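You operate a simulated robot arm through the tools that you are given. There is no shell and no other tool.

You run a simulated robot arm. Do the job below in one go: nothing can be reset, and whatever is moved stays where it is left.

## Task
Put the toe pad from the narrow ledge on the end plate. Put the black pad from the narrow ledge on the yellow card. Count the yellow shapers on the narrow ledge, then put as many of the size signs from the narrow ledge on the lowest wall shelf. Take the 40 teal box from the wide ledge and leave it on the far belt. Turn the purple knob to 802. Take the yellow spool and put it on the blue-legged bench. The order is free.
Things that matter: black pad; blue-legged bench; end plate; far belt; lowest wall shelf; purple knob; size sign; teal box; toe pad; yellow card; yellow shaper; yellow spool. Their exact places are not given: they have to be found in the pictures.

The check looks at the end state, three seconds after you hand in, the way a careful person would. Anything else that was tipped, shoved, dropped, spilled or broken makes it a failure.

## Robot
A 6-joint arm with a two-finger gripper on a trunk, on a base that moves. Base frame: it is fixed to the floor where the robot stands at the start and does not move with it; the origin is under the middle of the robot, x ahead of it, y to its left, z up. Units: cm, degrees, N and s.
With the tool pointing down near the work surface it reaches from about 24 to 48 cm from the robot's upright axis, wherever it stands. Its first joint turns from -115.0 to 115.0 degrees. Places, roughly: black pad [-450, 225, 75]; blue-legged bench [460, 320, 80]; end plate [110, 240, 80]; far belt [-890, 350, 80]; lowest wall shelf [-330, -110, 30]; purple knob [420, 100, 90]; size sign [-500, 250, 75]; teal box [-600, 375, 75]; toe pad [-275, 225, 75]; yellow card [-425, 250, 75]; yellow shaper [-600, 250, 75]; yellow spool (6x6x5 cm) [460, 90, 80]. Payload 2.1 kg.
The TCP is the grasp point between the finger pads, 2 cm short of the fingertips. In the tool frame z runs along the fingers and y along their closing line. The gripper opens to 10 cm; its body begins 6.3 cm behind the TCP.
Orientation is that of the tool frame in the base frame, as a unit quaternion [x, y, z, w]. With the fingers straight down and closing along the base's y, the tool's x points along the base's -x, its y along +y and its z along -z.

## Interface
- The arm moves only by the tool drive_tool. Its argument "steps" is a list of rows, each a list of 7 numbers: the shift along the tool's x, y, z in cm, then the turn, a rotation vector about the tool's x, y, z in degrees, then the gripper command, from -1 (shut) to 1 (fully open), values between in proportion. In form: [[x, y, z, ax, ay, az, claw], ...]. A call has 1 to 20 rows; each row shifts and turns the commanded pose from where the row before left it, along the tool's axes as they then stand. Rows are played at 5 a second. More than 5 cm and 8.6 degrees between two rows, or a gripper value outside its range, and nothing of the call is played. A pose out of reach is approached as far as the arm can. The call stops where the force on the tool passes 40 N (or 10 N more than at its start, if that is more) or the arm is blocked; 0.2 s more then pass. The fingers move at their own pace (about 15.3 cm/s each) and stop on an object; they squeeze with about 41 N. The grip force told is the motor's: it shows also when the fingers shut on nothing. Time passes only in rows, and 0.2 s behind the last, so rows that do not move let the fingers close. It gives the time, the measured TCP pose, the force on the tool (base axes), the opening and the grip force at its end, in the units of the frame above (readings bear some noise), with the torque about the TCP (base axes, N m) and any sound that the robot's microphone picked up, and new pictures: "views" is both (left out), scene, wrist or none.
- Cameras (640 x 400 px; columns grow to the right, rows downward): "scene" is now at [2.54, 12.43, 156.03]; the picture's right is [-0.19, -0.98, 0.00], its down [-0.64, 0.12, -0.76] and it looks along [0.75, -0.14, -0.65] (base axes); focal length 280 px, centre (320, 200). "wrist" rides on the gripper at [7, -1.9, -9.9] in the tool frame; the picture's right is [0.26, 0.97, 0.00], its down [-0.75, 0.20, -0.63] and it looks along [-0.61, 0.16, 0.78] (tool axes); focal length 230 px, centre (320, 200).
- move_column(by): slides the trunk up (or, below 0, down) by that many cm; the arm and the scene camera ride with it, the base frame stays. It gives what a move gives, with no picture.
- steer(legs): drives the robot by 1 to 6 legs, each [ahead, turn to the left] in cm and degrees, along the robot's own axes; the way and the turn of a leg run together, so that a leg with both is an arc; at most 150 cm and 180 degrees a leg. The arm and the cameras ride along, it lands a little off, and it stops where it bumps. It gives what a move gives, and a new picture of the scene camera.
- aim_head(pan, tilt): turns the head with the scene camera to pan (to the left, within 155 degrees either way) and tilt (down, from -29 to 69), counted from straight ahead of the robot. It gives what a move gives, and a new picture of the scene camera.
- point_at(camera, pixels): for up to 12 pixels [column, row] of the newest picture of that camera ("zoom" is the newest enlarged one), the place [x, y, z] in the base frame of the surface seen there, good to about 0.2 cm, but the place of the scene camera against the robot may be out by one fixed shift of up to 1.2 cm in any direction. No time passes.
- close_up(camera, box): a new picture of the part [left, top, right, bottom] of that camera's present view, enlarged. No time passes.
- close_job(): hands the job in; it is judged then, once.

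Open the gripper and draw the arm clear of the work before you hand the job in, unless the task says otherwise.

The tools are called after "Call:" as a command line: name --pt "numbers of a row" for each row, then --argument value for the rest, lists and objects as JSON in quotes. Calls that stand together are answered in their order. drive_tool: Moves the arm, as the interface text tells. Its arguments: {"type":"object","properties":{"steps":{"type":"array","items":{"type":"array","items":{"type":"number"}}},"views":{"type":"string","enum":["both","scene","wrist","none"]}},"required":["steps"]} The other tools are called the same way: move_column (by) moves the trunk up or down; steer (legs) drives the base; aim_head (pan, tilt) turns the head that bears the scene camera; point_at (camera, pixels) gives the place of the surface under pixels of a picture; close_up (camera, box) takes an enlarged picture of a part of a camera's view; close_job () hands the job in.

At the start:

```text
time: 0.0
eef_pos: [38.2, -4.23, 97.18]
ee_rot: [0.0, 1.0, 0.0, 0.0]
wrist_force: [-0.1, -0.3, -0.6]
ft_torque: [0.0, -0.01, -0.02]
grip_width: 10.02
finger_force: 0.1
trunk travel left (down, up): [-75.0, 24.0]
robot x, y, heading: [0.11, 0.3, 0.1]
head pan, tilt (commanded): [-10.9, 40.3]
```

scene: 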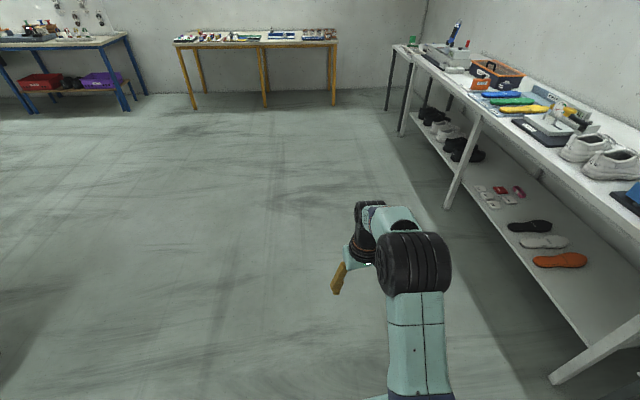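
wrist: 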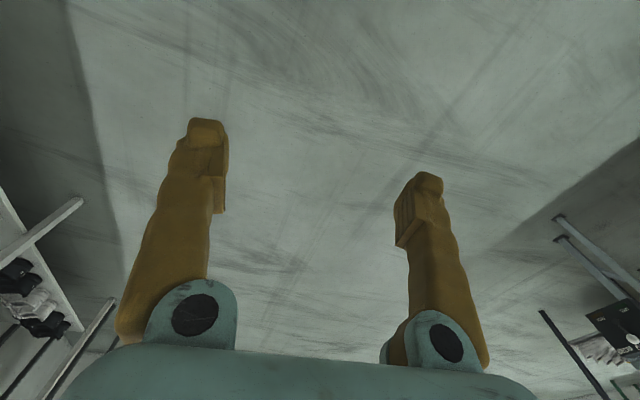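

The scene shows a workshop: a blue-legged bench at upper left (60,60), a wooden-legged bench at (255,40), a white bench to the right. I look around with the head first.

Call:
aim_head --pan 40 --tilt 25

Call:
aim_head --pan 100 --tilt 25

Call:
aim_head --pan 150 --tilt 25

Call:
aim_head --pan -150 --tilt 25

Call:
aim_head --pan -90 --tilt 25

Call:
aim_head --pan -30 --tilt 25

```text
time: 1.2
eef_pos: [38.15, -4.27, 97.02]
ee_rot: [0.0, 1.0, 0.0, 0.0]
wrist_force: [0.2, -0.1, -0.4]
ft_torque: [-0.01, 0.0, 0.0]
grip_width: 10.01
finger_force: 0.1
trunk travel left (down, up): [-75.0, 24.0]
robot x, y, heading: [0.03, 0.15, -0.3]
head pan, tilt (commanded): [40.0, 25.0]
```

scene: 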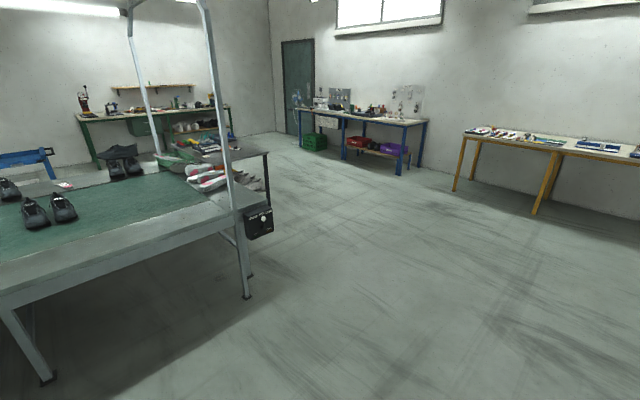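

```text
time: 2.5
eef_pos: [38.17, -4.22, 97.18]
ee_rot: [0.0, 1.0, 0.0, 0.0]
wrist_force: [-0.7, 0.4, 0.1]
ft_torque: [0.01, 0.03, -0.01]
grip_width: 10.0
finger_force: 0.1
trunk travel left (down, up): [-75.0, 24.0]
robot x, y, heading: [-0.13, -0.06, -0.1]
head pan, tilt (commanded): [100.0, 25.0]
```

scene: 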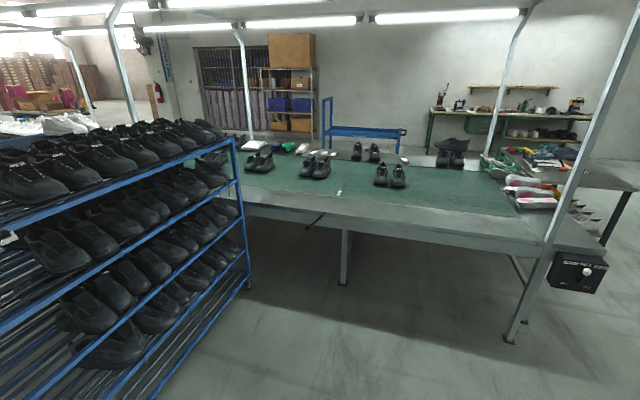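

```text
time: 3.7
eef_pos: [38.3, -4.26, 97.09]
ee_rot: [0.001, 1.0, 0.0, 0.001]
wrist_force: [0.5, 0.0, -0.6]
ft_torque: [-0.01, 0.01, 0.01]
grip_width: 10.0
finger_force: 0.2
trunk travel left (down, up): [-75.0, 24.0]
robot x, y, heading: [-0.19, -0.08, -0.2]
head pan, tilt (commanded): [150.0, 25.0]
```

scene: 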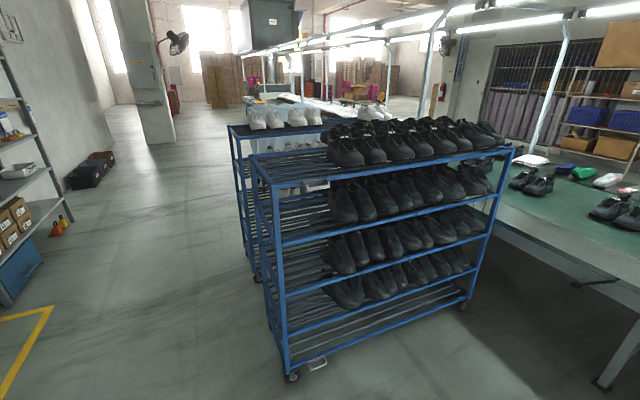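

```text
time: 7.8
eef_pos: [38.27, -4.19, 97.09]
ee_rot: [0.0, 1.0, 0.001, 0.0]
wrist_force: [-0.2, 0.0, -0.1]
ft_torque: [0.01, 0.02, 0.01]
grip_width: 10.0
finger_force: 0.1
trunk travel left (down, up): [-75.0, 24.0]
robot x, y, heading: [0.05, -0.06, 0.1]
head pan, tilt (commanded): [-150.0, 25.0]
```

scene: 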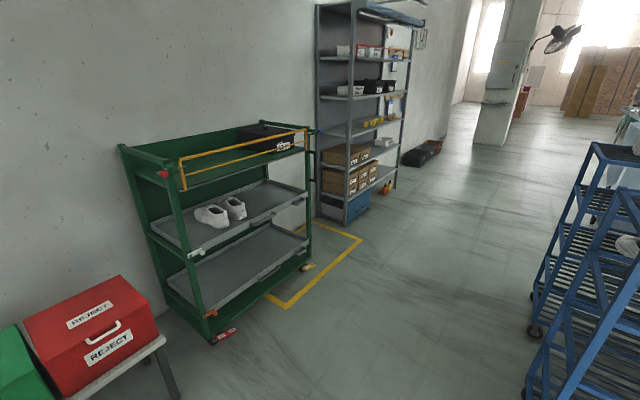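

```text
time: 9.1
eef_pos: [38.21, -4.31, 97.17]
ee_rot: [0.0, 1.0, 0.0, 0.001]
wrist_force: [-0.1, -0.3, 0.8]
ft_torque: [0.0, 0.01, 0.01]
grip_width: 10.01
finger_force: 0.1
trunk travel left (down, up): [-75.0, 24.0]
robot x, y, heading: [-0.13, 0.0, 0.2]
head pan, tilt (commanded): [-90.0, 25.0]
```

scene: 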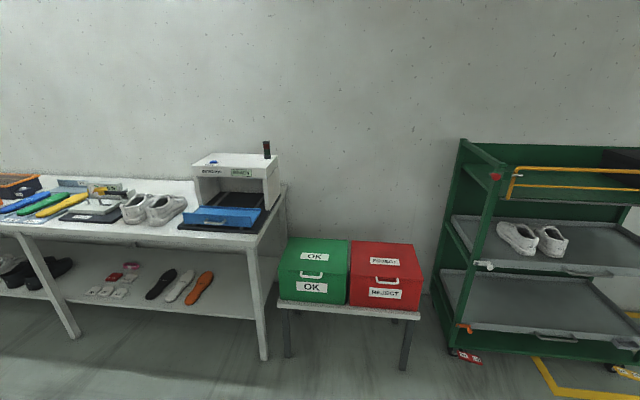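

```text
time: 10.4
eef_pos: [38.17, -4.22, 97.02]
ee_rot: [0.0, 1.0, -0.001, 0.0]
wrist_force: [-0.3, 0.0, -1.0]
ft_torque: [0.01, 0.03, -0.02]
grip_width: 10.03
finger_force: 0.1
trunk travel left (down, up): [-75.0, 24.0]
robot x, y, heading: [-0.22, -0.26, -0.1]
head pan, tilt (commanded): [-30.0, 25.0]
```

scene: 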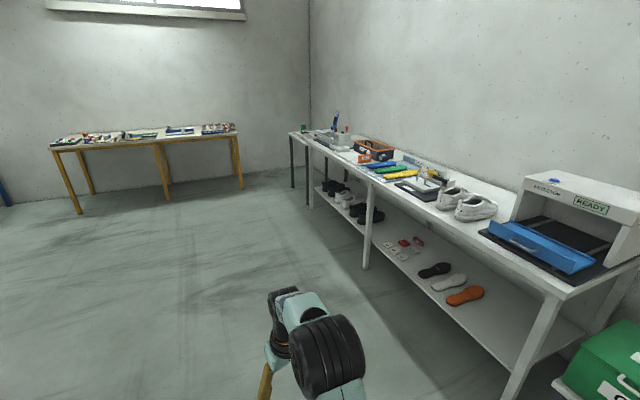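

The wooden bench is at (60-240,140) in this view. I ask for some places there to plan the drive.

Call:
point_at --camera "scene" --pixels '[[55, 147], [160, 138], [238, 132], [70, 138], [230, 125], [78, 212], [168, 198], [242, 190], [125, 132], [185, 130], [95, 137]]'

Call:
aim_head --pan 8 --tilt 20

```text
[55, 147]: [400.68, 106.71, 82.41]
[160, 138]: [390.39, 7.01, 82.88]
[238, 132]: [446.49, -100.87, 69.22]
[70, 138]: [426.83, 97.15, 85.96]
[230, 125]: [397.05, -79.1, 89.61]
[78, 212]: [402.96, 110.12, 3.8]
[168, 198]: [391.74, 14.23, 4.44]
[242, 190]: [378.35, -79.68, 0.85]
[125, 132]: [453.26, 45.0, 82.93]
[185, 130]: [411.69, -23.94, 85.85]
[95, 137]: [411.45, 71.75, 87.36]
```

```text
time: 11.4
eef_pos: [38.24, -4.08, 97.09]
ee_rot: [0.0, 1.0, 0.0, -0.001]
wrist_force: [-0.1, -0.2, 0.3]
ft_torque: [0.01, 0.0, 0.01]
grip_width: 9.97
finger_force: 0.1
trunk travel left (down, up): [-75.0, 24.0]
robot x, y, heading: [-0.32, -0.1, -0.3]
head pan, tilt (commanded): [8.0, 20.0]
```

scene: 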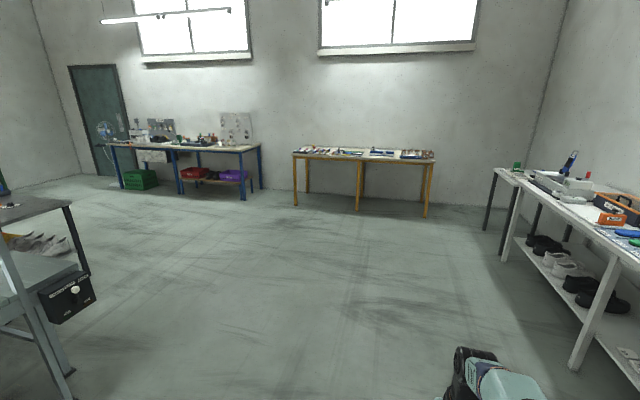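

The way to the wooden bench's left end is free. I drive there in steps, turning about 13 degrees left.

Call:
steer --legs '[[0, 13.5], [150, 0], [150, 0], [0, -15]]'

Call:
aim_head --pan 5 --tilt 30

```text
time: 27.5
eef_pos: [328.3, 60.4, 97.04]
ee_rot: [0.019, 1.0, -0.001, 0.001]
wrist_force: [-1.2, -0.7, 0.7]
ft_torque: [0.01, 0.01, 0.01]
grip_width: 10.02
finger_force: 0.0
trunk travel left (down, up): [-75.0, 24.0]
robot x, y, heading: [289.86, 66.08, -2.1]
head pan, tilt (commanded): [8.0, 20.0]
```

scene: 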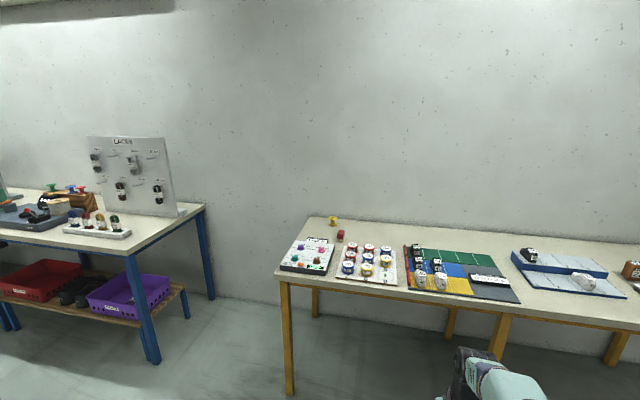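

```text
time: 28.2
eef_pos: [328.34, 60.37, 97.27]
ee_rot: [0.019, 1.0, 0.0, -0.001]
wrist_force: [-0.4, -0.5, -0.6]
ft_torque: [0.01, 0.0, 0.02]
grip_width: 10.0
finger_force: 0.2
trunk travel left (down, up): [-75.0, 24.0]
robot x, y, heading: [289.69, 66.45, -2.2]
head pan, tilt (commanded): [5.0, 30.0]
```

scene: 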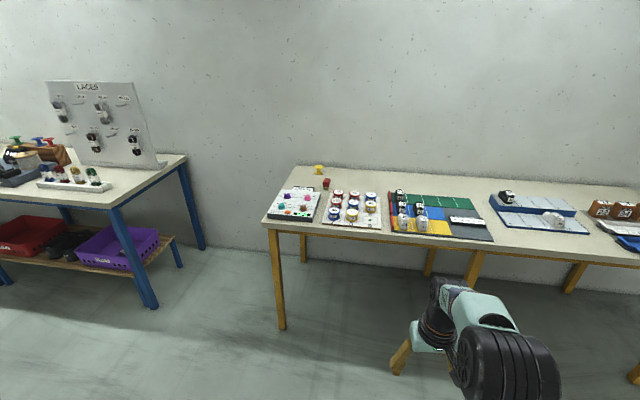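

The panel with coloured knobs is at (295,205), the yellow spool at (319,170). I take a close-up and measure.

Call:
close_up --camera "scene" --box '[255, 155, 385, 236]'

Call:
point_at --camera "scene" --pixels '[[319, 170], [326, 183], [286, 205], [303, 196], [302, 207], [270, 218], [280, 215], [262, 222], [295, 170], [380, 240]]'

```text
4.92 times, centred on (320, 196) of scene
```

zoom: 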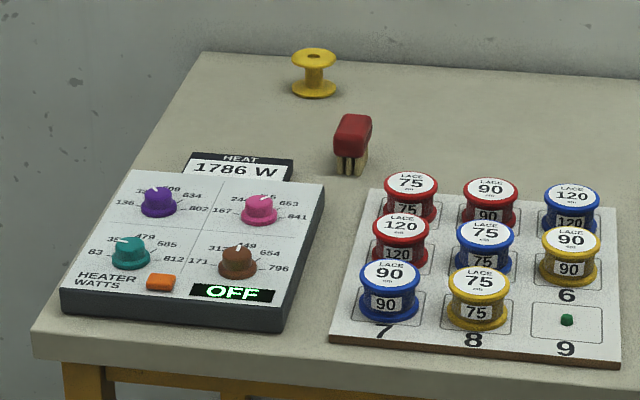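

```text
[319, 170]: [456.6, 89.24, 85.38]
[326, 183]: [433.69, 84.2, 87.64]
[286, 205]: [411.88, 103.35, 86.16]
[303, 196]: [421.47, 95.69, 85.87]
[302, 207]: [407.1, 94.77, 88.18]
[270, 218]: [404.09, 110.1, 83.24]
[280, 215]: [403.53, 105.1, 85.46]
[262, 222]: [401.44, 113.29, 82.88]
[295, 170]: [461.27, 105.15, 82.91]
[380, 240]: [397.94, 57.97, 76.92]
```

The panel shows purple at zoom (158,200) with its 802 mark to the right; spool stands at (457,89). I measure the gap between the two benches and look down at my own base.

Call:
point_at --camera "scene" --pixels '[[202, 246], [153, 304], [187, 154], [110, 205], [160, 290], [178, 268], [281, 327], [304, 260], [240, 260], [248, 200], [60, 190]]'

Call:
aim_head --pan 0 --tilt 69

Call:
aim_head --pan 90 --tilt 69

```text
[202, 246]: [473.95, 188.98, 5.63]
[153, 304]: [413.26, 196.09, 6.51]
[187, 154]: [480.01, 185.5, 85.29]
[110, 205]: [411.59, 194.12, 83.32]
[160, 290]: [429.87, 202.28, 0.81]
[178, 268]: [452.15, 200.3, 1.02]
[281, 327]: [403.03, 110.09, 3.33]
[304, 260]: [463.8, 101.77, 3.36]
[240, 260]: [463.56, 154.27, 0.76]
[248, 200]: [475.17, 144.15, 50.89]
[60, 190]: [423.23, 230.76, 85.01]
```

```text
time: 29.2
eef_pos: [328.36, 60.52, 97.04]
ee_rot: [0.019, 1.0, 0.001, 0.0]
wrist_force: [0.7, 0.4, 0.5]
ft_torque: [-0.03, 0.01, 0.0]
grip_width: 9.98
finger_force: 0.1
trunk travel left (down, up): [-75.0, 24.0]
robot x, y, heading: [290.35, 65.77, -2.3]
head pan, tilt (commanded): [0.0, 68.8]
```

scene: 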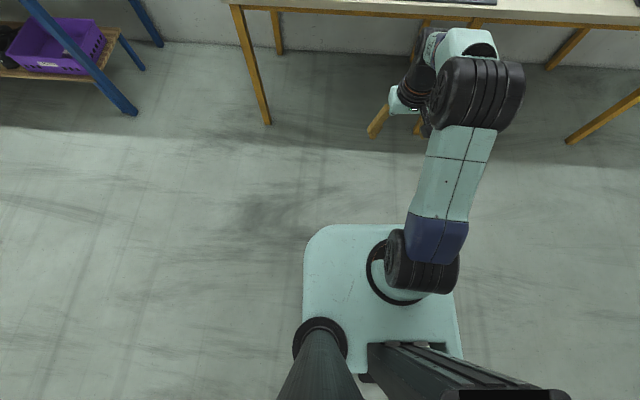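

```text
time: 30.9
eef_pos: [328.29, 60.41, 97.17]
ee_rot: [0.018, 1.0, 0.0, 0.001]
wrist_force: [0.1, 0.5, 0.8]
ft_torque: [0.01, -0.02, -0.01]
grip_width: 9.99
finger_force: 0.1
trunk travel left (down, up): [-75.0, 24.0]
robot x, y, heading: [290.0, 66.29, -2.0]
head pan, tilt (commanded): [90.0, 68.8]
```

scene: 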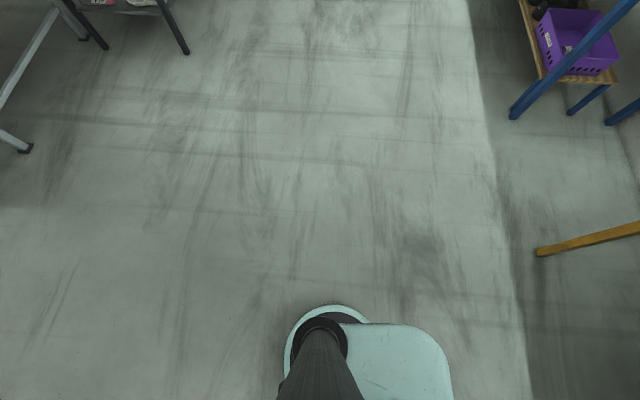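

The mint base deck is visible beneath; I measure its extent from the downward view.

Call:
point_at --camera "scene" --pixels '[[440, 340], [450, 390], [300, 340], [285, 360], [400, 330], [320, 308]]'

Call:
aim_head --pan 0 --tilt 69

Call:
point_at --camera "scene" --pixels '[[306, 245], [330, 226], [390, 226], [304, 300], [305, 370], [460, 355], [340, 280], [430, 350], [455, 300], [380, 250]]'

```text
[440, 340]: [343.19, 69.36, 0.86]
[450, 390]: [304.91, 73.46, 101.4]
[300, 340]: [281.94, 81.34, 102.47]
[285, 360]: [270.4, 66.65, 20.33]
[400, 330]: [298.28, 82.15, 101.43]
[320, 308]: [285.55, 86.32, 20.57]
```

```text
time: 32.5
eef_pos: [328.26, 60.45, 97.13]
ee_rot: [0.018, 1.0, 0.0, 0.0]
wrist_force: [0.0, 0.2, 0.0]
ft_torque: [-0.02, 0.02, 0.0]
grip_width: 10.0
finger_force: 0.1
trunk travel left (down, up): [-75.0, 24.0]
robot x, y, heading: [290.24, 65.98, -2.1]
head pan, tilt (commanded): [0.0, 68.8]
```

scene: 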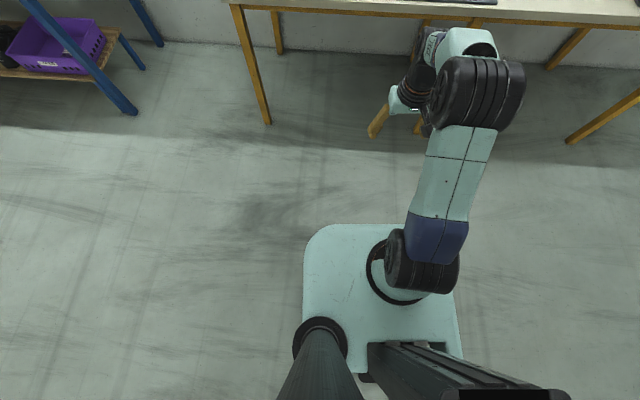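

```text
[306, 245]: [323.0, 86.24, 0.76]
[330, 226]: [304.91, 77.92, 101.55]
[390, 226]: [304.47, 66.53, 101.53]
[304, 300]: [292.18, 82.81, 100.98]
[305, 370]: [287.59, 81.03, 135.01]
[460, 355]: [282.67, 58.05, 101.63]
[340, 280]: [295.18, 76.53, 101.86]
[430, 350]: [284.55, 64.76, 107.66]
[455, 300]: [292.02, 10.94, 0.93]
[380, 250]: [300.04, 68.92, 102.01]
```

The deck ends 15 cm ahead of the axis at z≈101 and the floor base radius is about 21 cm. I raise the tool a little and drive close to the wooden bench, near the knob panel.

Call:
drive_tool --pt "0 0 -4 0 0 0 1" --pt "0 0 -4 0 0 0 1" --views "none"

Call:
steer --legs '[[0, 13.7], [85, 0], [0, -11.6]]'

Call:
aim_head --pan 10 --tilt 55

```text
time: 33.1
eef_pos: [328.21, 60.43, 105.23]
ee_rot: [0.018, 1.0, -0.001, 0.001]
wrist_force: [0.3, 0.3, 0.1]
ft_torque: [-0.01, 0.01, -0.01]
grip_width: 9.98
finger_force: 0.0
trunk travel left (down, up): [-75.0, 24.0]
robot x, y, heading: [289.96, 65.86, -2.1]
head pan, tilt (commanded): [0.0, 68.8]
```

```text
time: 39.4
eef_pos: [413.93, 80.08, 105.25]
ee_rot: [-0.002, 1.0, 0.0, 0.0]
wrist_force: [-0.6, -0.2, -0.6]
ft_torque: [0.06, 0.01, 0.0]
grip_width: 10.03
finger_force: 0.1
trunk travel left (down, up): [-75.0, 24.0]
robot x, y, heading: [375.47, 83.94, 0.4]
head pan, tilt (commanded): [0.0, 68.8]
```

scene: 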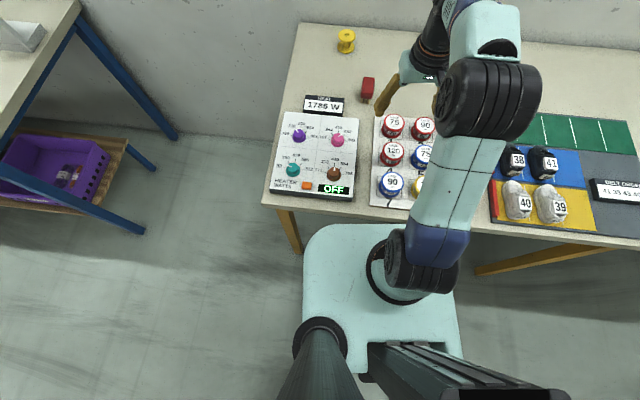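

```text
time: 40.1
eef_pos: [413.92, 80.0, 105.3]
ee_rot: [-0.003, 1.0, 0.0, 0.001]
wrist_force: [-0.3, 0.6, 0.7]
ft_torque: [0.0, 0.01, 0.0]
grip_width: 10.01
finger_force: 0.1
trunk travel left (down, up): [-75.0, 24.0]
robot x, y, heading: [375.66, 83.94, 0.3]
head pan, tilt (commanded): [10.0, 55.0]
```

scene: 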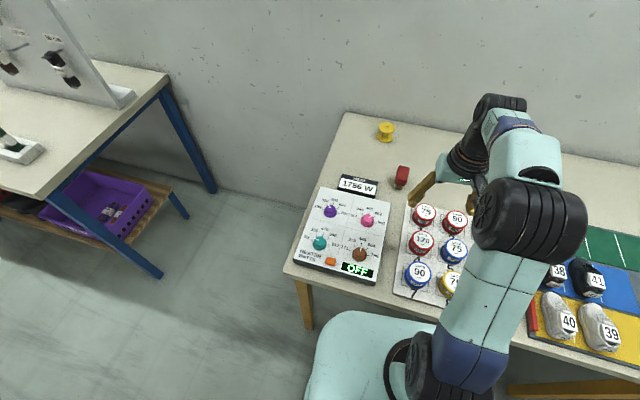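

The knob panel is at (340,235) now. I take a close-up and measure the purple knob and the panel.

Call:
close_up --camera "scene" --box '[285, 165, 405, 240]'

Call:
point_at --camera "zoom" --pixels '[[240, 240], [250, 215], [225, 250], [320, 250], [310, 220], [200, 240], [440, 290], [410, 260]]'

Call:
point_at --camera "scene" --pixels '[[386, 126], [385, 135], [402, 176], [423, 212], [370, 218], [320, 240]]'

```text
5.33 times, centred on (345, 202) of scene
```

zoom: 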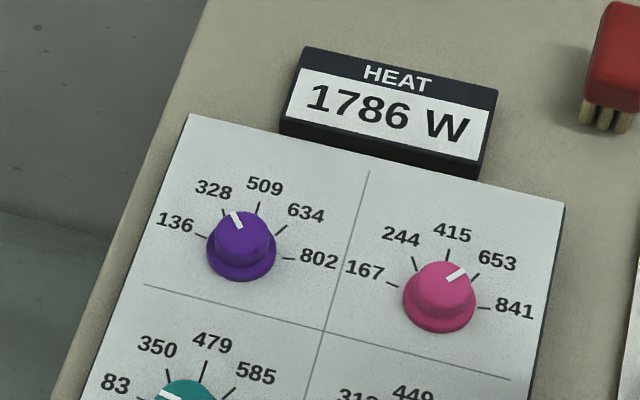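

```text
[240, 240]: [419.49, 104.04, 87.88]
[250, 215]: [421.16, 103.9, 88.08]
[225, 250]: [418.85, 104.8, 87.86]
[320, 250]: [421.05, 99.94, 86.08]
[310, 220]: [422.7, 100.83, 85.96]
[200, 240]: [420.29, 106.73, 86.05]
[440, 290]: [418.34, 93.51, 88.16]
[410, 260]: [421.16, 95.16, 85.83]
```

```text
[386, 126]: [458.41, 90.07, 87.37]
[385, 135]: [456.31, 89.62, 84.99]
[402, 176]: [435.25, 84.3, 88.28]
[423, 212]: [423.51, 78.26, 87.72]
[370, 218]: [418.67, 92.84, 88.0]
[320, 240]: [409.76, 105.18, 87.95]
```

The purple pointer stands at 328 and must go to 802 (zoom (318,258)). I turn the robot toward the knob so it is within reach, then look with the wrist camera.

Call:
steer --legs '[[0, 24], [3, 0]]'

Call:
drive_tool --pt "0 0 0 0 0 0 1" --views "both"

```text
time: 42.2
eef_pos: [414.53, 96.85, 105.45]
ee_rot: [-0.209, 0.978, 0.001, 0.002]
wrist_force: [-0.3, 0.5, 0.3]
ft_torque: [0.01, -0.08, -0.01]
grip_width: 10.01
finger_force: 0.2
trunk travel left (down, up): [-75.0, 24.0]
robot x, y, heading: [378.34, 85.4, 24.2]
head pan, tilt (commanded): [10.0, 55.0]
```

scene: 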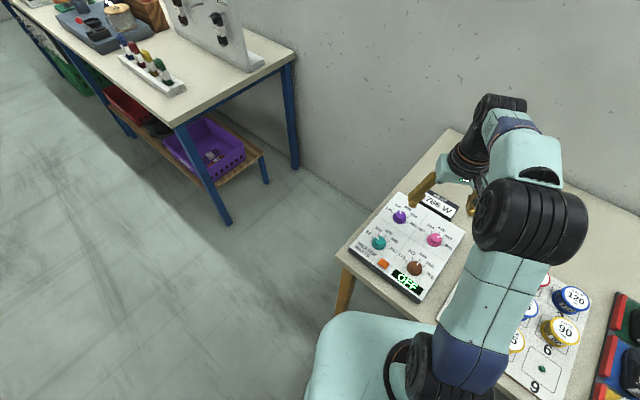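

```text
time: 42.6
eef_pos: [414.98, 97.08, 105.26]
ee_rot: [-0.21, 0.978, 0.001, 0.0]
wrist_force: [-0.7, 1.1, -0.5]
ft_torque: [0.01, -0.01, -0.02]
grip_width: 10.0
finger_force: 0.0
trunk travel left (down, up): [-75.0, 24.0]
robot x, y, heading: [378.75, 85.01, 24.2]
head pan, tilt (commanded): [10.0, 55.0]
```

scene: 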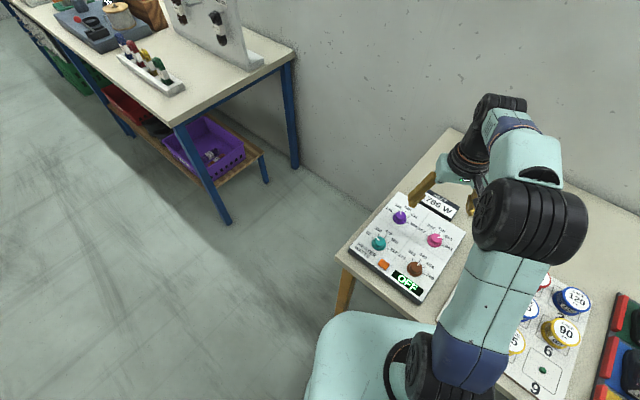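
wrist: 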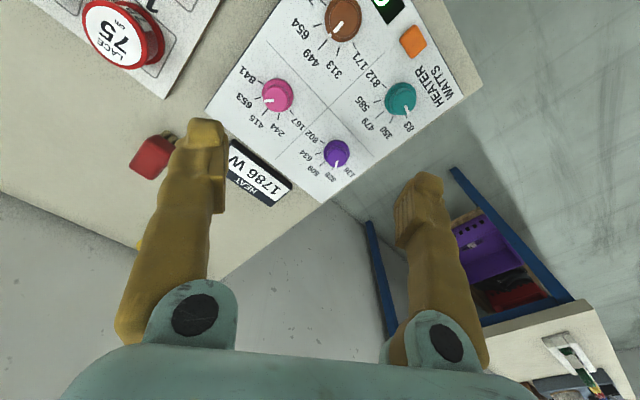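

The wrist camera sees the purple knob at (337,153). I measure it with the wrist camera, which has no shift.

Call:
close_up --camera "wrist" --box '[280, 115, 376, 175]'

Call:
point_at --camera "zoom" --pixels '[[370, 260], [350, 235], [400, 265], [330, 250], [420, 300], [370, 290], [345, 330]]'

Call:
point_at --camera "wrist" --pixels '[[339, 152], [305, 160], [278, 95], [400, 97], [345, 28]]'

Call:
point_at --camera "scene" --pixels '[[400, 216], [435, 239], [378, 242], [416, 267]]'

```text
6.67 times, centred on (328, 145) of wrist
```

zoom: 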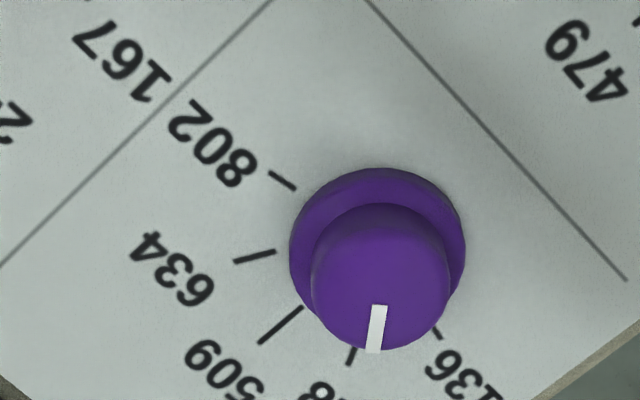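

```text
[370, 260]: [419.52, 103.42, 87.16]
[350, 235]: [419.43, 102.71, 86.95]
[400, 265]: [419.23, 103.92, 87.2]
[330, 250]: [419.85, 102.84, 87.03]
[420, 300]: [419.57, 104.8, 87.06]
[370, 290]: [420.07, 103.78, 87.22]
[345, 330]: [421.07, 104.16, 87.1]
```

```text
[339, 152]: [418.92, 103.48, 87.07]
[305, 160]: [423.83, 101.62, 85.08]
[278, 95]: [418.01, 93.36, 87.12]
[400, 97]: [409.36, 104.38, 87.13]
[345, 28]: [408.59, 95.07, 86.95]
```

```text
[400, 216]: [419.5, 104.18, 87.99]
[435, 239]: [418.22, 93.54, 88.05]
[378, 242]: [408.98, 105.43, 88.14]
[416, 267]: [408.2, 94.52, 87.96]
```

The knob cap is about 2.4 cm wide, centred near (419.8,103.9), top z≈87.1. I now get the places of the scale marks to work out the turn angle.

Call:
point_at --camera "zoom" --pixels '[[272, 174], [294, 187], [237, 262], [273, 252], [261, 343], [300, 308], [349, 364], [354, 349], [440, 338], [376, 347], [379, 308]]'

```text
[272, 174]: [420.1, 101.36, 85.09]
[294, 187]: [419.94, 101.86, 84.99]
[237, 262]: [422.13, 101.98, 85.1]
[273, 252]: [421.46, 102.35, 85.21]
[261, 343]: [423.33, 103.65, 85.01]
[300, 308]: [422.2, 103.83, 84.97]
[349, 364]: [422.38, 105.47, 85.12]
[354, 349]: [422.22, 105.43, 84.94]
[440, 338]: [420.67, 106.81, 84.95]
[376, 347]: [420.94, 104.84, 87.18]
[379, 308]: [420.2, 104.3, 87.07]
```

Pointer angle is about +34° and the 802 mark about −84° (base), so a clockwise turn of ~118° is needed. I move above the knob, half-close, and pre-rotate the gripper about −59°.

Call:
drive_tool --pt "-3.6 2.1 0 0 0 0 0" --pt "-3.58 2.11 0 0 0 0 0" --pt "0 0 2 0 0 -8.4 0" --pt "0 0 2 0 0 -8.4 0" --pt "0 0 2 0 0 -8.4 0" --pt "0 0 0 0 0 -8.4 0" --pt "0 0 0 0 0 -8.4 0" --pt "0 0 0 0 0 -8.4 0" --pt "0 0 0 0 0 -8.4 0" --pt "0 0 0 0 0 0 0"

```text
time: 44.8
eef_pos: [419.68, 103.82, 99.29]
ee_rot: [-0.663, 0.749, 0.0, 0.0]
wrist_force: [-0.2, -0.3, 0.0]
ft_torque: [-0.01, 0.0, -0.02]
grip_width: 4.99
finger_force: 0.1
trunk travel left (down, up): [-75.0, 24.0]
robot x, y, heading: [378.65, 85.16, 24.2]
head pan, tilt (commanded): [10.0, 55.0]
```

scene: 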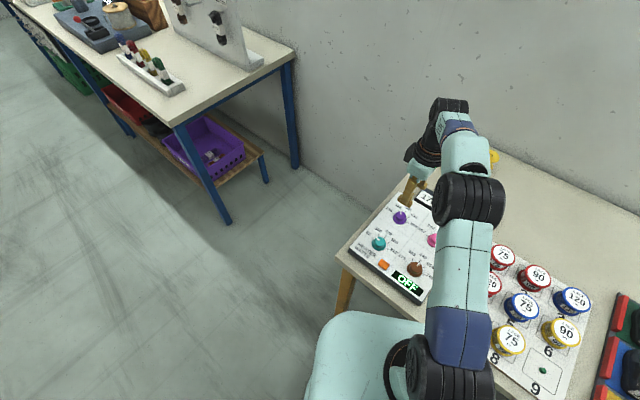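
wrist: 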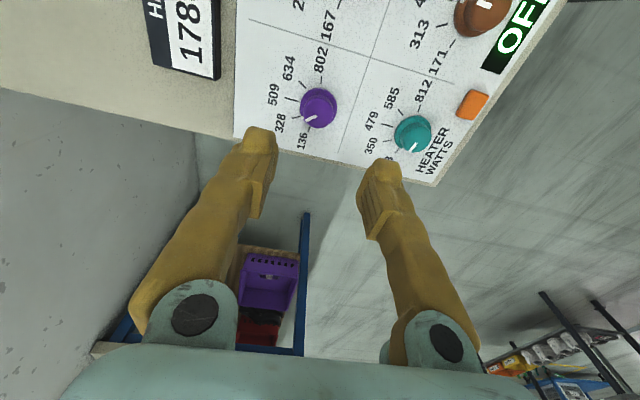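

The gripper is above the knob, knob at wrist (318,107). I refine the knob's centre and marks from this nearer view.

Call:
close_up --camera "wrist" --box '[270, 77, 366, 137]'

Call:
point_at --camera "zoom" --pixels '[[320, 190], [260, 190], [380, 190], [320, 140], [320, 240]]'

```text
6.67 times, centred on (318, 107) of wrist
```

zoom: 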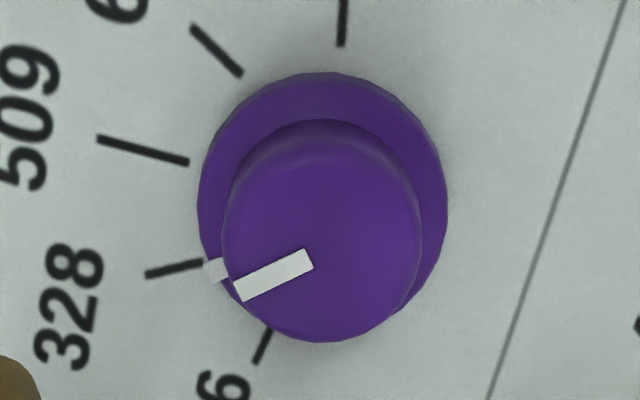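

```text
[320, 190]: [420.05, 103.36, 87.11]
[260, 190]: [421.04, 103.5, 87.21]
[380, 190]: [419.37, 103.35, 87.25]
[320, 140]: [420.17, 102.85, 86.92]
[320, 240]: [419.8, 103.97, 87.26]
```

The cap centre is confirmed near (419.8,103.95). I get mark positions again from this view for a better angle.

Call:
point_at --camera "zoom" --pixels '[[344, 5], [342, 40], [195, 31], [238, 72], [100, 138], [185, 161], [149, 273], [200, 264], [256, 360], [269, 333], [305, 258], [242, 292]]'

Call:
close_up --camera "wrist" --box '[230, 0, 480, 156]'

Call:
point_at --camera "wrist" --pixels '[[237, 137], [249, 22], [340, 157], [380, 35], [434, 185], [556, 12]]'

```text
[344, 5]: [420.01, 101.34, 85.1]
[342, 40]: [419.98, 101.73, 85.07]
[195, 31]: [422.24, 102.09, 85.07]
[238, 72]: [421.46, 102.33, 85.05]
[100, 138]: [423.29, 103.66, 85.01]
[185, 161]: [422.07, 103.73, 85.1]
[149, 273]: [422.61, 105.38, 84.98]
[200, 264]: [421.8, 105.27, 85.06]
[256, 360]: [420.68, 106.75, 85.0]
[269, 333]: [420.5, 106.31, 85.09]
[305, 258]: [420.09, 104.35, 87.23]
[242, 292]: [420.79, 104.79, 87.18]
```

```text
2.56 times, centred on (355, 78) of wrist
```

zoom: 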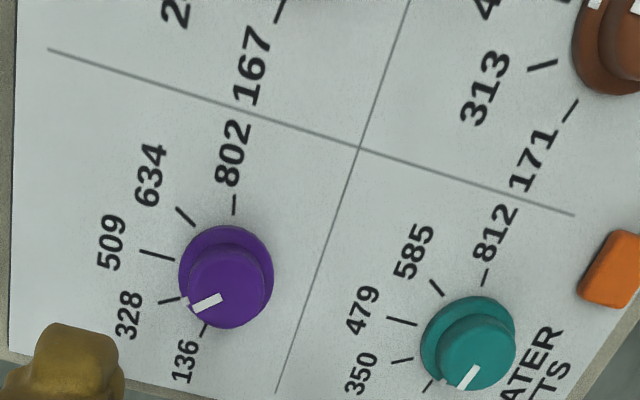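

```text
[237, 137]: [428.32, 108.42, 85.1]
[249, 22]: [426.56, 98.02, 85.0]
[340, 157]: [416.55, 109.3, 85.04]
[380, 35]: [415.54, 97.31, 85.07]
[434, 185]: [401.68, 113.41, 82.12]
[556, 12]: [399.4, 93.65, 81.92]
```

The display will help verify (now 1786 W; purple 328 → 802 should make 2260 W). I descend onto the knob and close the fingers.

Call:
drive_tool --pt "-0.14 -0.1 4 0 0 0 0" --pt "0 0 4 0 0 0 0" --pt "0 0 3.2 0 0 0 0" --pt "0 0 0 0 0 0 -1" --pt "0 0 0 0 0 0 -1" --pt "0 0 0 0 0 0 -1"

```text
time: 46.2
eef_pos: [419.8, 103.8, 87.82]
ee_rot: [-0.663, 0.749, 0.0, 0.0]
wrist_force: [-3.2, -0.6, -3.0]
ft_torque: [0.19, -0.07, -0.01]
grip_width: 2.7
finger_force: 44.9
trunk travel left (down, up): [-75.0, 24.0]
robot x, y, heading: [378.25, 85.59, 24.1]
head pan, tilt (commanded): [10.0, 55.0]
```

scene: 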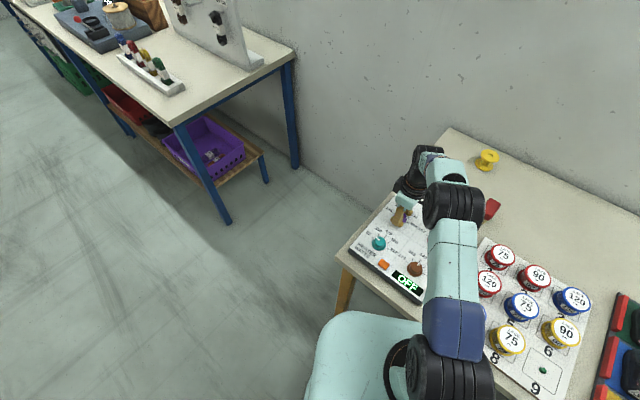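
wrist: 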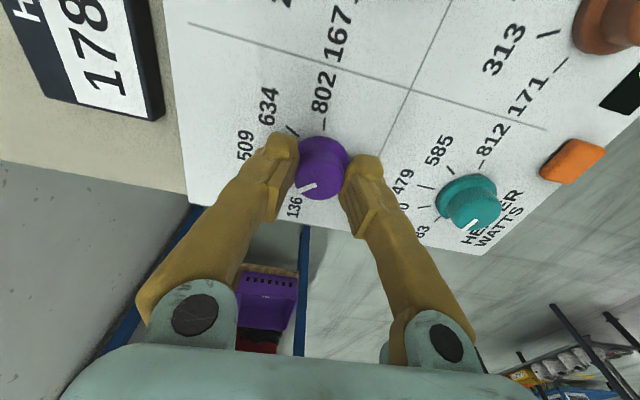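

The knob is gripped at 2.7 cm. I turn it clockwise by 5 rows first and check the display.

Call:
drive_tool --pt "0 0 0 0 0 8 -1" --pt "0 0 0 0 0 8 -1" --pt "0 0 0 0 0 8 -1" --pt "0 0 0 0 0 8 -1" --pt "0 0 0 0 0 8 -1"

Call:
close_up --camera "scene" --box '[360, 180, 470, 250]'

```text
time: 47.4
eef_pos: [419.81, 103.91, 87.93]
ee_rot: [-0.365, 0.931, 0.0, -0.003]
wrist_force: [-12.5, -2.4, -22.1]
ft_torque: [0.06, 0.02, 0.01]
grip_width: 2.71
finger_force: 45.6
trunk travel left (down, up): [-75.0, 24.0]
robot x, y, heading: [378.51, 85.38, 24.3]
head pan, tilt (commanded): [10.0, 55.0]
```

scene: 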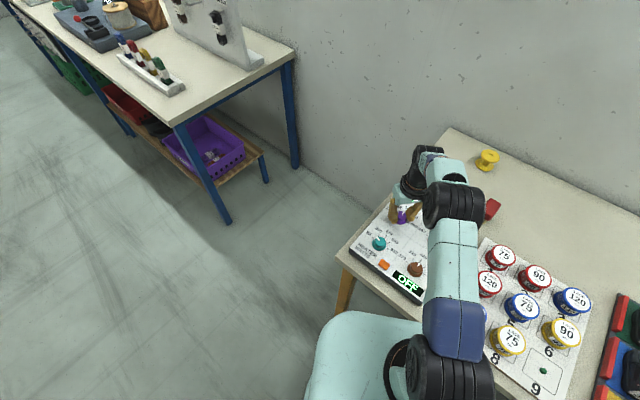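
wrist: 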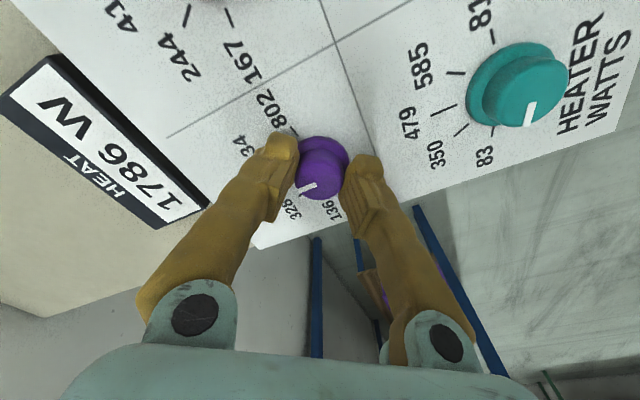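

```text
5.71 times, centred on (415, 215) of scene
```

zoom: 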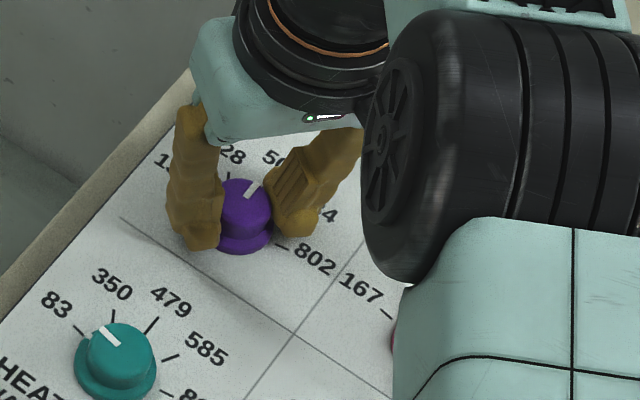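

The knob turned with the fingers (pointer now just past 509). I continue about 78° more, with a slight downward relief of the vertical pull.

Call:
drive_tool --pt "0 0 0.1 0 0 8 -1" --pt "0 0 0 0 0 8 -1" --pt "0 0 0 0 0 8 -1" --pt "0 0 0 0 0 8 -1" --pt "0 0 0 0 0 8 -1" --pt "0 0 0 0 0 8 -1" --pt "0 0 0 0 0 8 -1" --pt "0 0 0 0 0 8 -1" --pt "0 0 0 0 0 8 -1" --pt "0 0 0 0 0 6 -1"

Call:
close_up --camera "scene" --box '[360, 180, 470, 250]'

```text
time: 49.6
eef_pos: [419.77, 104.28, 87.89]
ee_rot: [0.303, 0.953, 0.0, 0.002]
wrist_force: [-13.7, 6.5, -16.3]
ft_torque: [0.43, 0.56, -0.02]
grip_width: 2.69
finger_force: 45.4
trunk travel left (down, up): [-75.0, 24.0]
robot x, y, heading: [378.46, 85.33, 24.4]
head pan, tilt (commanded): [10.0, 55.0]
```

scene: 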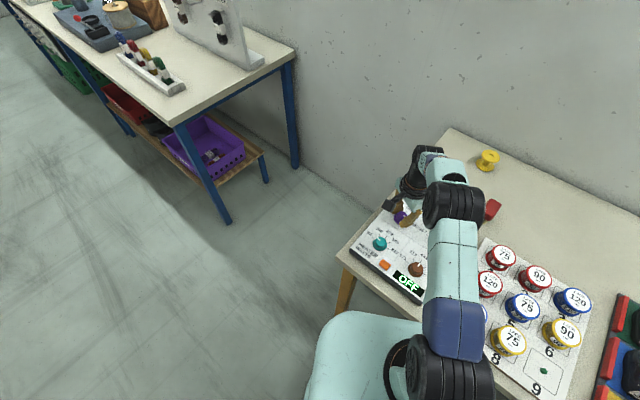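
wrist: 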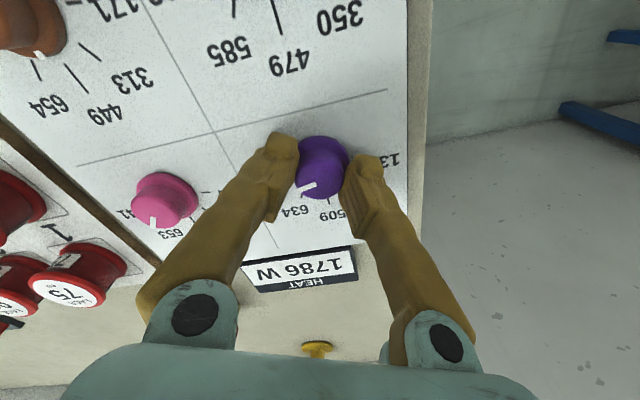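

```text
5.71 times, centred on (415, 215) of scene
```

zoom: 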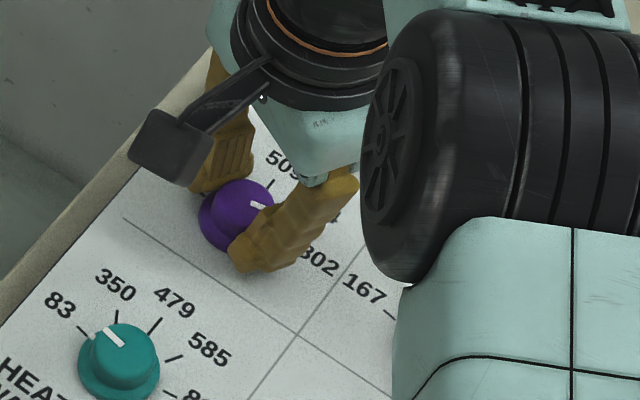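

The gripper turned 118° in total with the knob. I open, lift straight up and inspect the pointer.

Call:
drive_tool --pt "0 0 0 0 0 0 0" --pt "0 0 0 0 0 0 0" --pt "0 0 -3 0 0 0 0" --pt "0 0 -4 0 0 0 0" --pt "0 0 -4 0 0 0 0" --pt "0 0 0 0 0 0 0"

Call:
close_up --camera "scene" --box '[360, 180, 470, 250]'

Call:
close_up --camera "wrist" --box '[250, 70, 390, 158]'

```text
time: 51.0
eef_pos: [419.89, 103.94, 99.0]
ee_rot: [0.301, 0.954, 0.0, 0.0]
wrist_force: [0.2, 0.2, -0.3]
ft_torque: [-0.01, 0.01, -0.02]
grip_width: 4.99
finger_force: 0.0
trunk travel left (down, up): [-75.0, 24.0]
robot x, y, heading: [378.42, 85.17, 24.1]
head pan, tilt (commanded): [10.0, 55.0]
```

scene: 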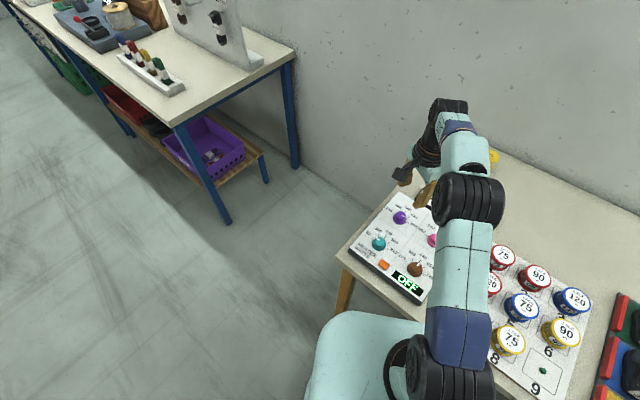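
wrist: 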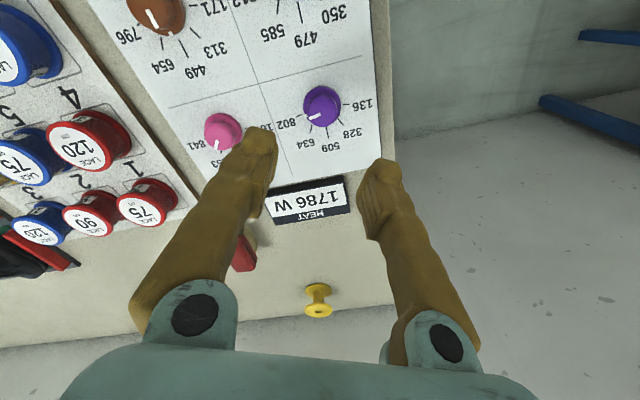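

```text
5.71 times, centred on (415, 215) of scene
```

zoom: 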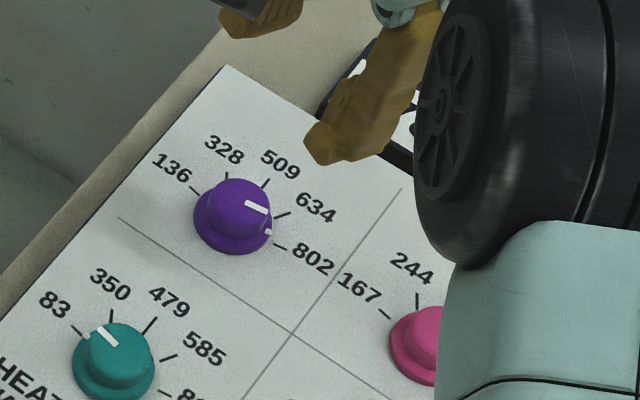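

```text
4.55 times, centred on (320, 114) of wrist
```

zoom: 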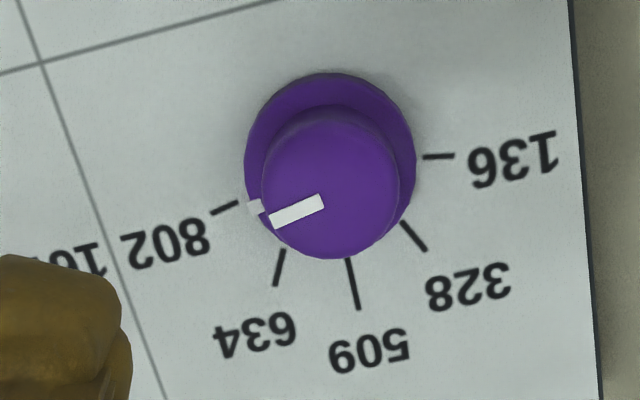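

The pointer now lies about at the 802 tick (zoom (225,208)). I check the angles in 3D.

Call:
close_up --camera "wrist" --box '[288, 75, 352, 115]'

Call:
close_up --camera "wrist" --box '[284, 80, 356, 125]'

```text
10.00 times, centred on (320, 95) of wrist
```

zoom: 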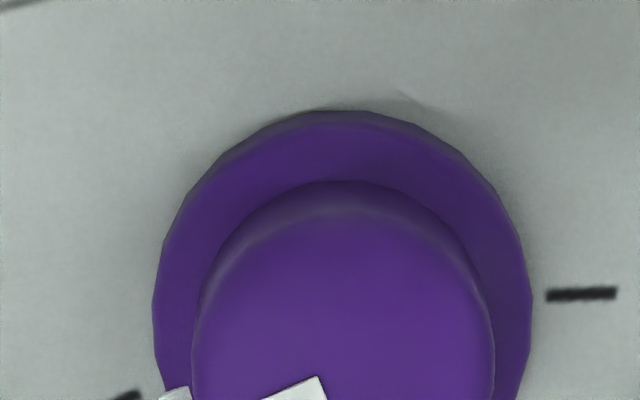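

```text
8.89 times, centred on (320, 102) of wrist
```

zoom: 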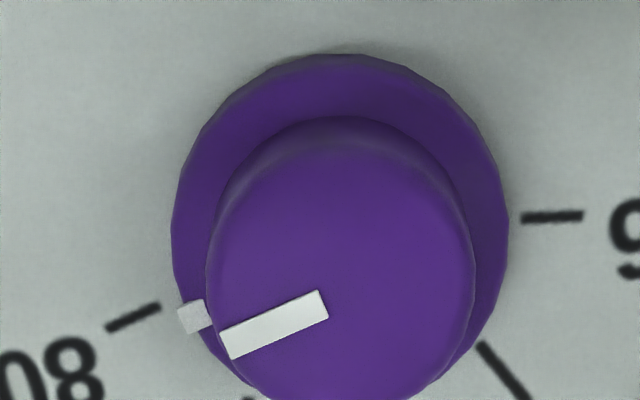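

The 802 tick and pointer are parallel and in line, so the knob is set. Now I raise the tool, undo its rotation, back off and go round to the table's left end, from where the spool is reachable.

Call:
drive_tool --pt "0 0 -3 0 0 -8.4 0.6" --pt "0 0 -3 0 0 -8.4 0.6" --pt "0 0 -2 0 0 -8.4 0.6" --pt "0 0 0 0 0 -8.4 0.6" --pt "0 0 0 0 0 -8.4 0.6" --pt "0 0 0 0 0 -8.4 0.6" --pt "0 0 0 0 0 -8.4 0.6" --views "none"

Call:
steer --legs '[[-60, 0], [0, 61], [76, 0], [0, -85]]'

Call:
aim_head --pan 0 --tilt 40

```text
time: 52.6
eef_pos: [419.03, 103.57, 106.58]
ee_rot: [-0.207, 0.978, 0.0, -0.001]
wrist_force: [-0.4, -0.3, 0.1]
ft_torque: [-0.02, -0.02, 0.01]
grip_width: 8.02
finger_force: 0.1
out of reach, approached as far as the arm can: row 3
trunk travel left (down, up): [-75.0, 24.0]
robot x, y, heading: [378.65, 85.48, 24.1]
head pan, tilt (commanded): [10.0, 55.0]
```

```text
time: 66.1
eef_pos: [376.28, 136.09, 106.51]
ee_rot: [0.025, 1.0, 0.0, 0.0]
wrist_force: [0.5, -0.4, 0.4]
ft_torque: [-0.01, 0.0, -0.01]
grip_width: 7.99
finger_force: 0.0
trunk travel left (down, up): [-75.0, 24.0]
robot x, y, heading: [331.73, 137.96, -2.4]
head pan, tilt (commanded): [10.0, 55.0]
```

scene: 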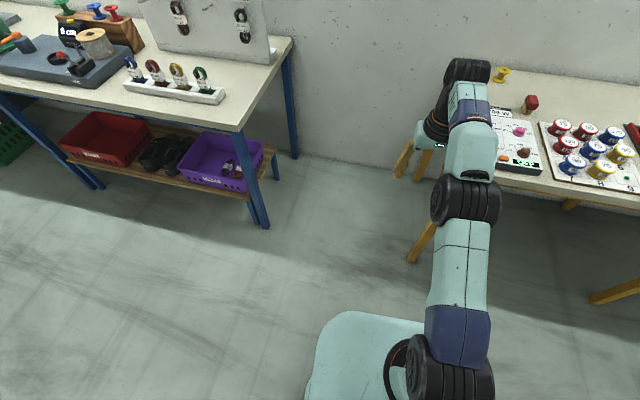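

```text
time: 66.9
eef_pos: [376.35, 136.16, 106.64]
ee_rot: [0.024, 1.0, 0.0, 0.0]
wrist_force: [-0.3, 0.7, -0.8]
ft_torque: [0.01, 0.0, 0.0]
grip_width: 8.01
finger_force: 0.0
trunk travel left (down, up): [-75.0, 24.0]
robot x, y, heading: [331.59, 137.94, -2.7]
head pan, tilt (commanded): [0.0, 40.0]
```

scene: 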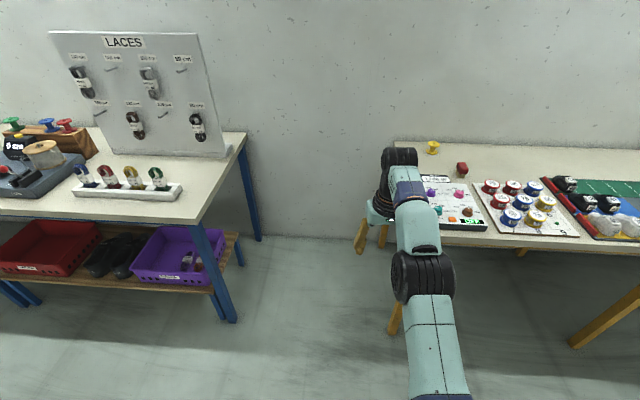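

The gap between the benches is visible around (310,240). I measure the wall, bench corners and free spots on the blue bench.

Call:
point_at --camera "scene" --pixels '[[310, 240], [310, 180], [245, 135], [206, 218], [398, 143], [433, 147], [215, 195], [120, 210], [200, 170], [236, 150], [262, 238], [232, 318]]'

```text
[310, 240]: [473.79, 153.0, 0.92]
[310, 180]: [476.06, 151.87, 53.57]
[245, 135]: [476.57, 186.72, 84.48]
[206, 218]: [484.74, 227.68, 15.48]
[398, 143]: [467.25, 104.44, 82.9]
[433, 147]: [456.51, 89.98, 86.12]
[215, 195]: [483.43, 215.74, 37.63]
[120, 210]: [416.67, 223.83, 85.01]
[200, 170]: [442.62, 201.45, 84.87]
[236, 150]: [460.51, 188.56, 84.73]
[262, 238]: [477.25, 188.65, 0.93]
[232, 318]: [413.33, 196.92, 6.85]
```

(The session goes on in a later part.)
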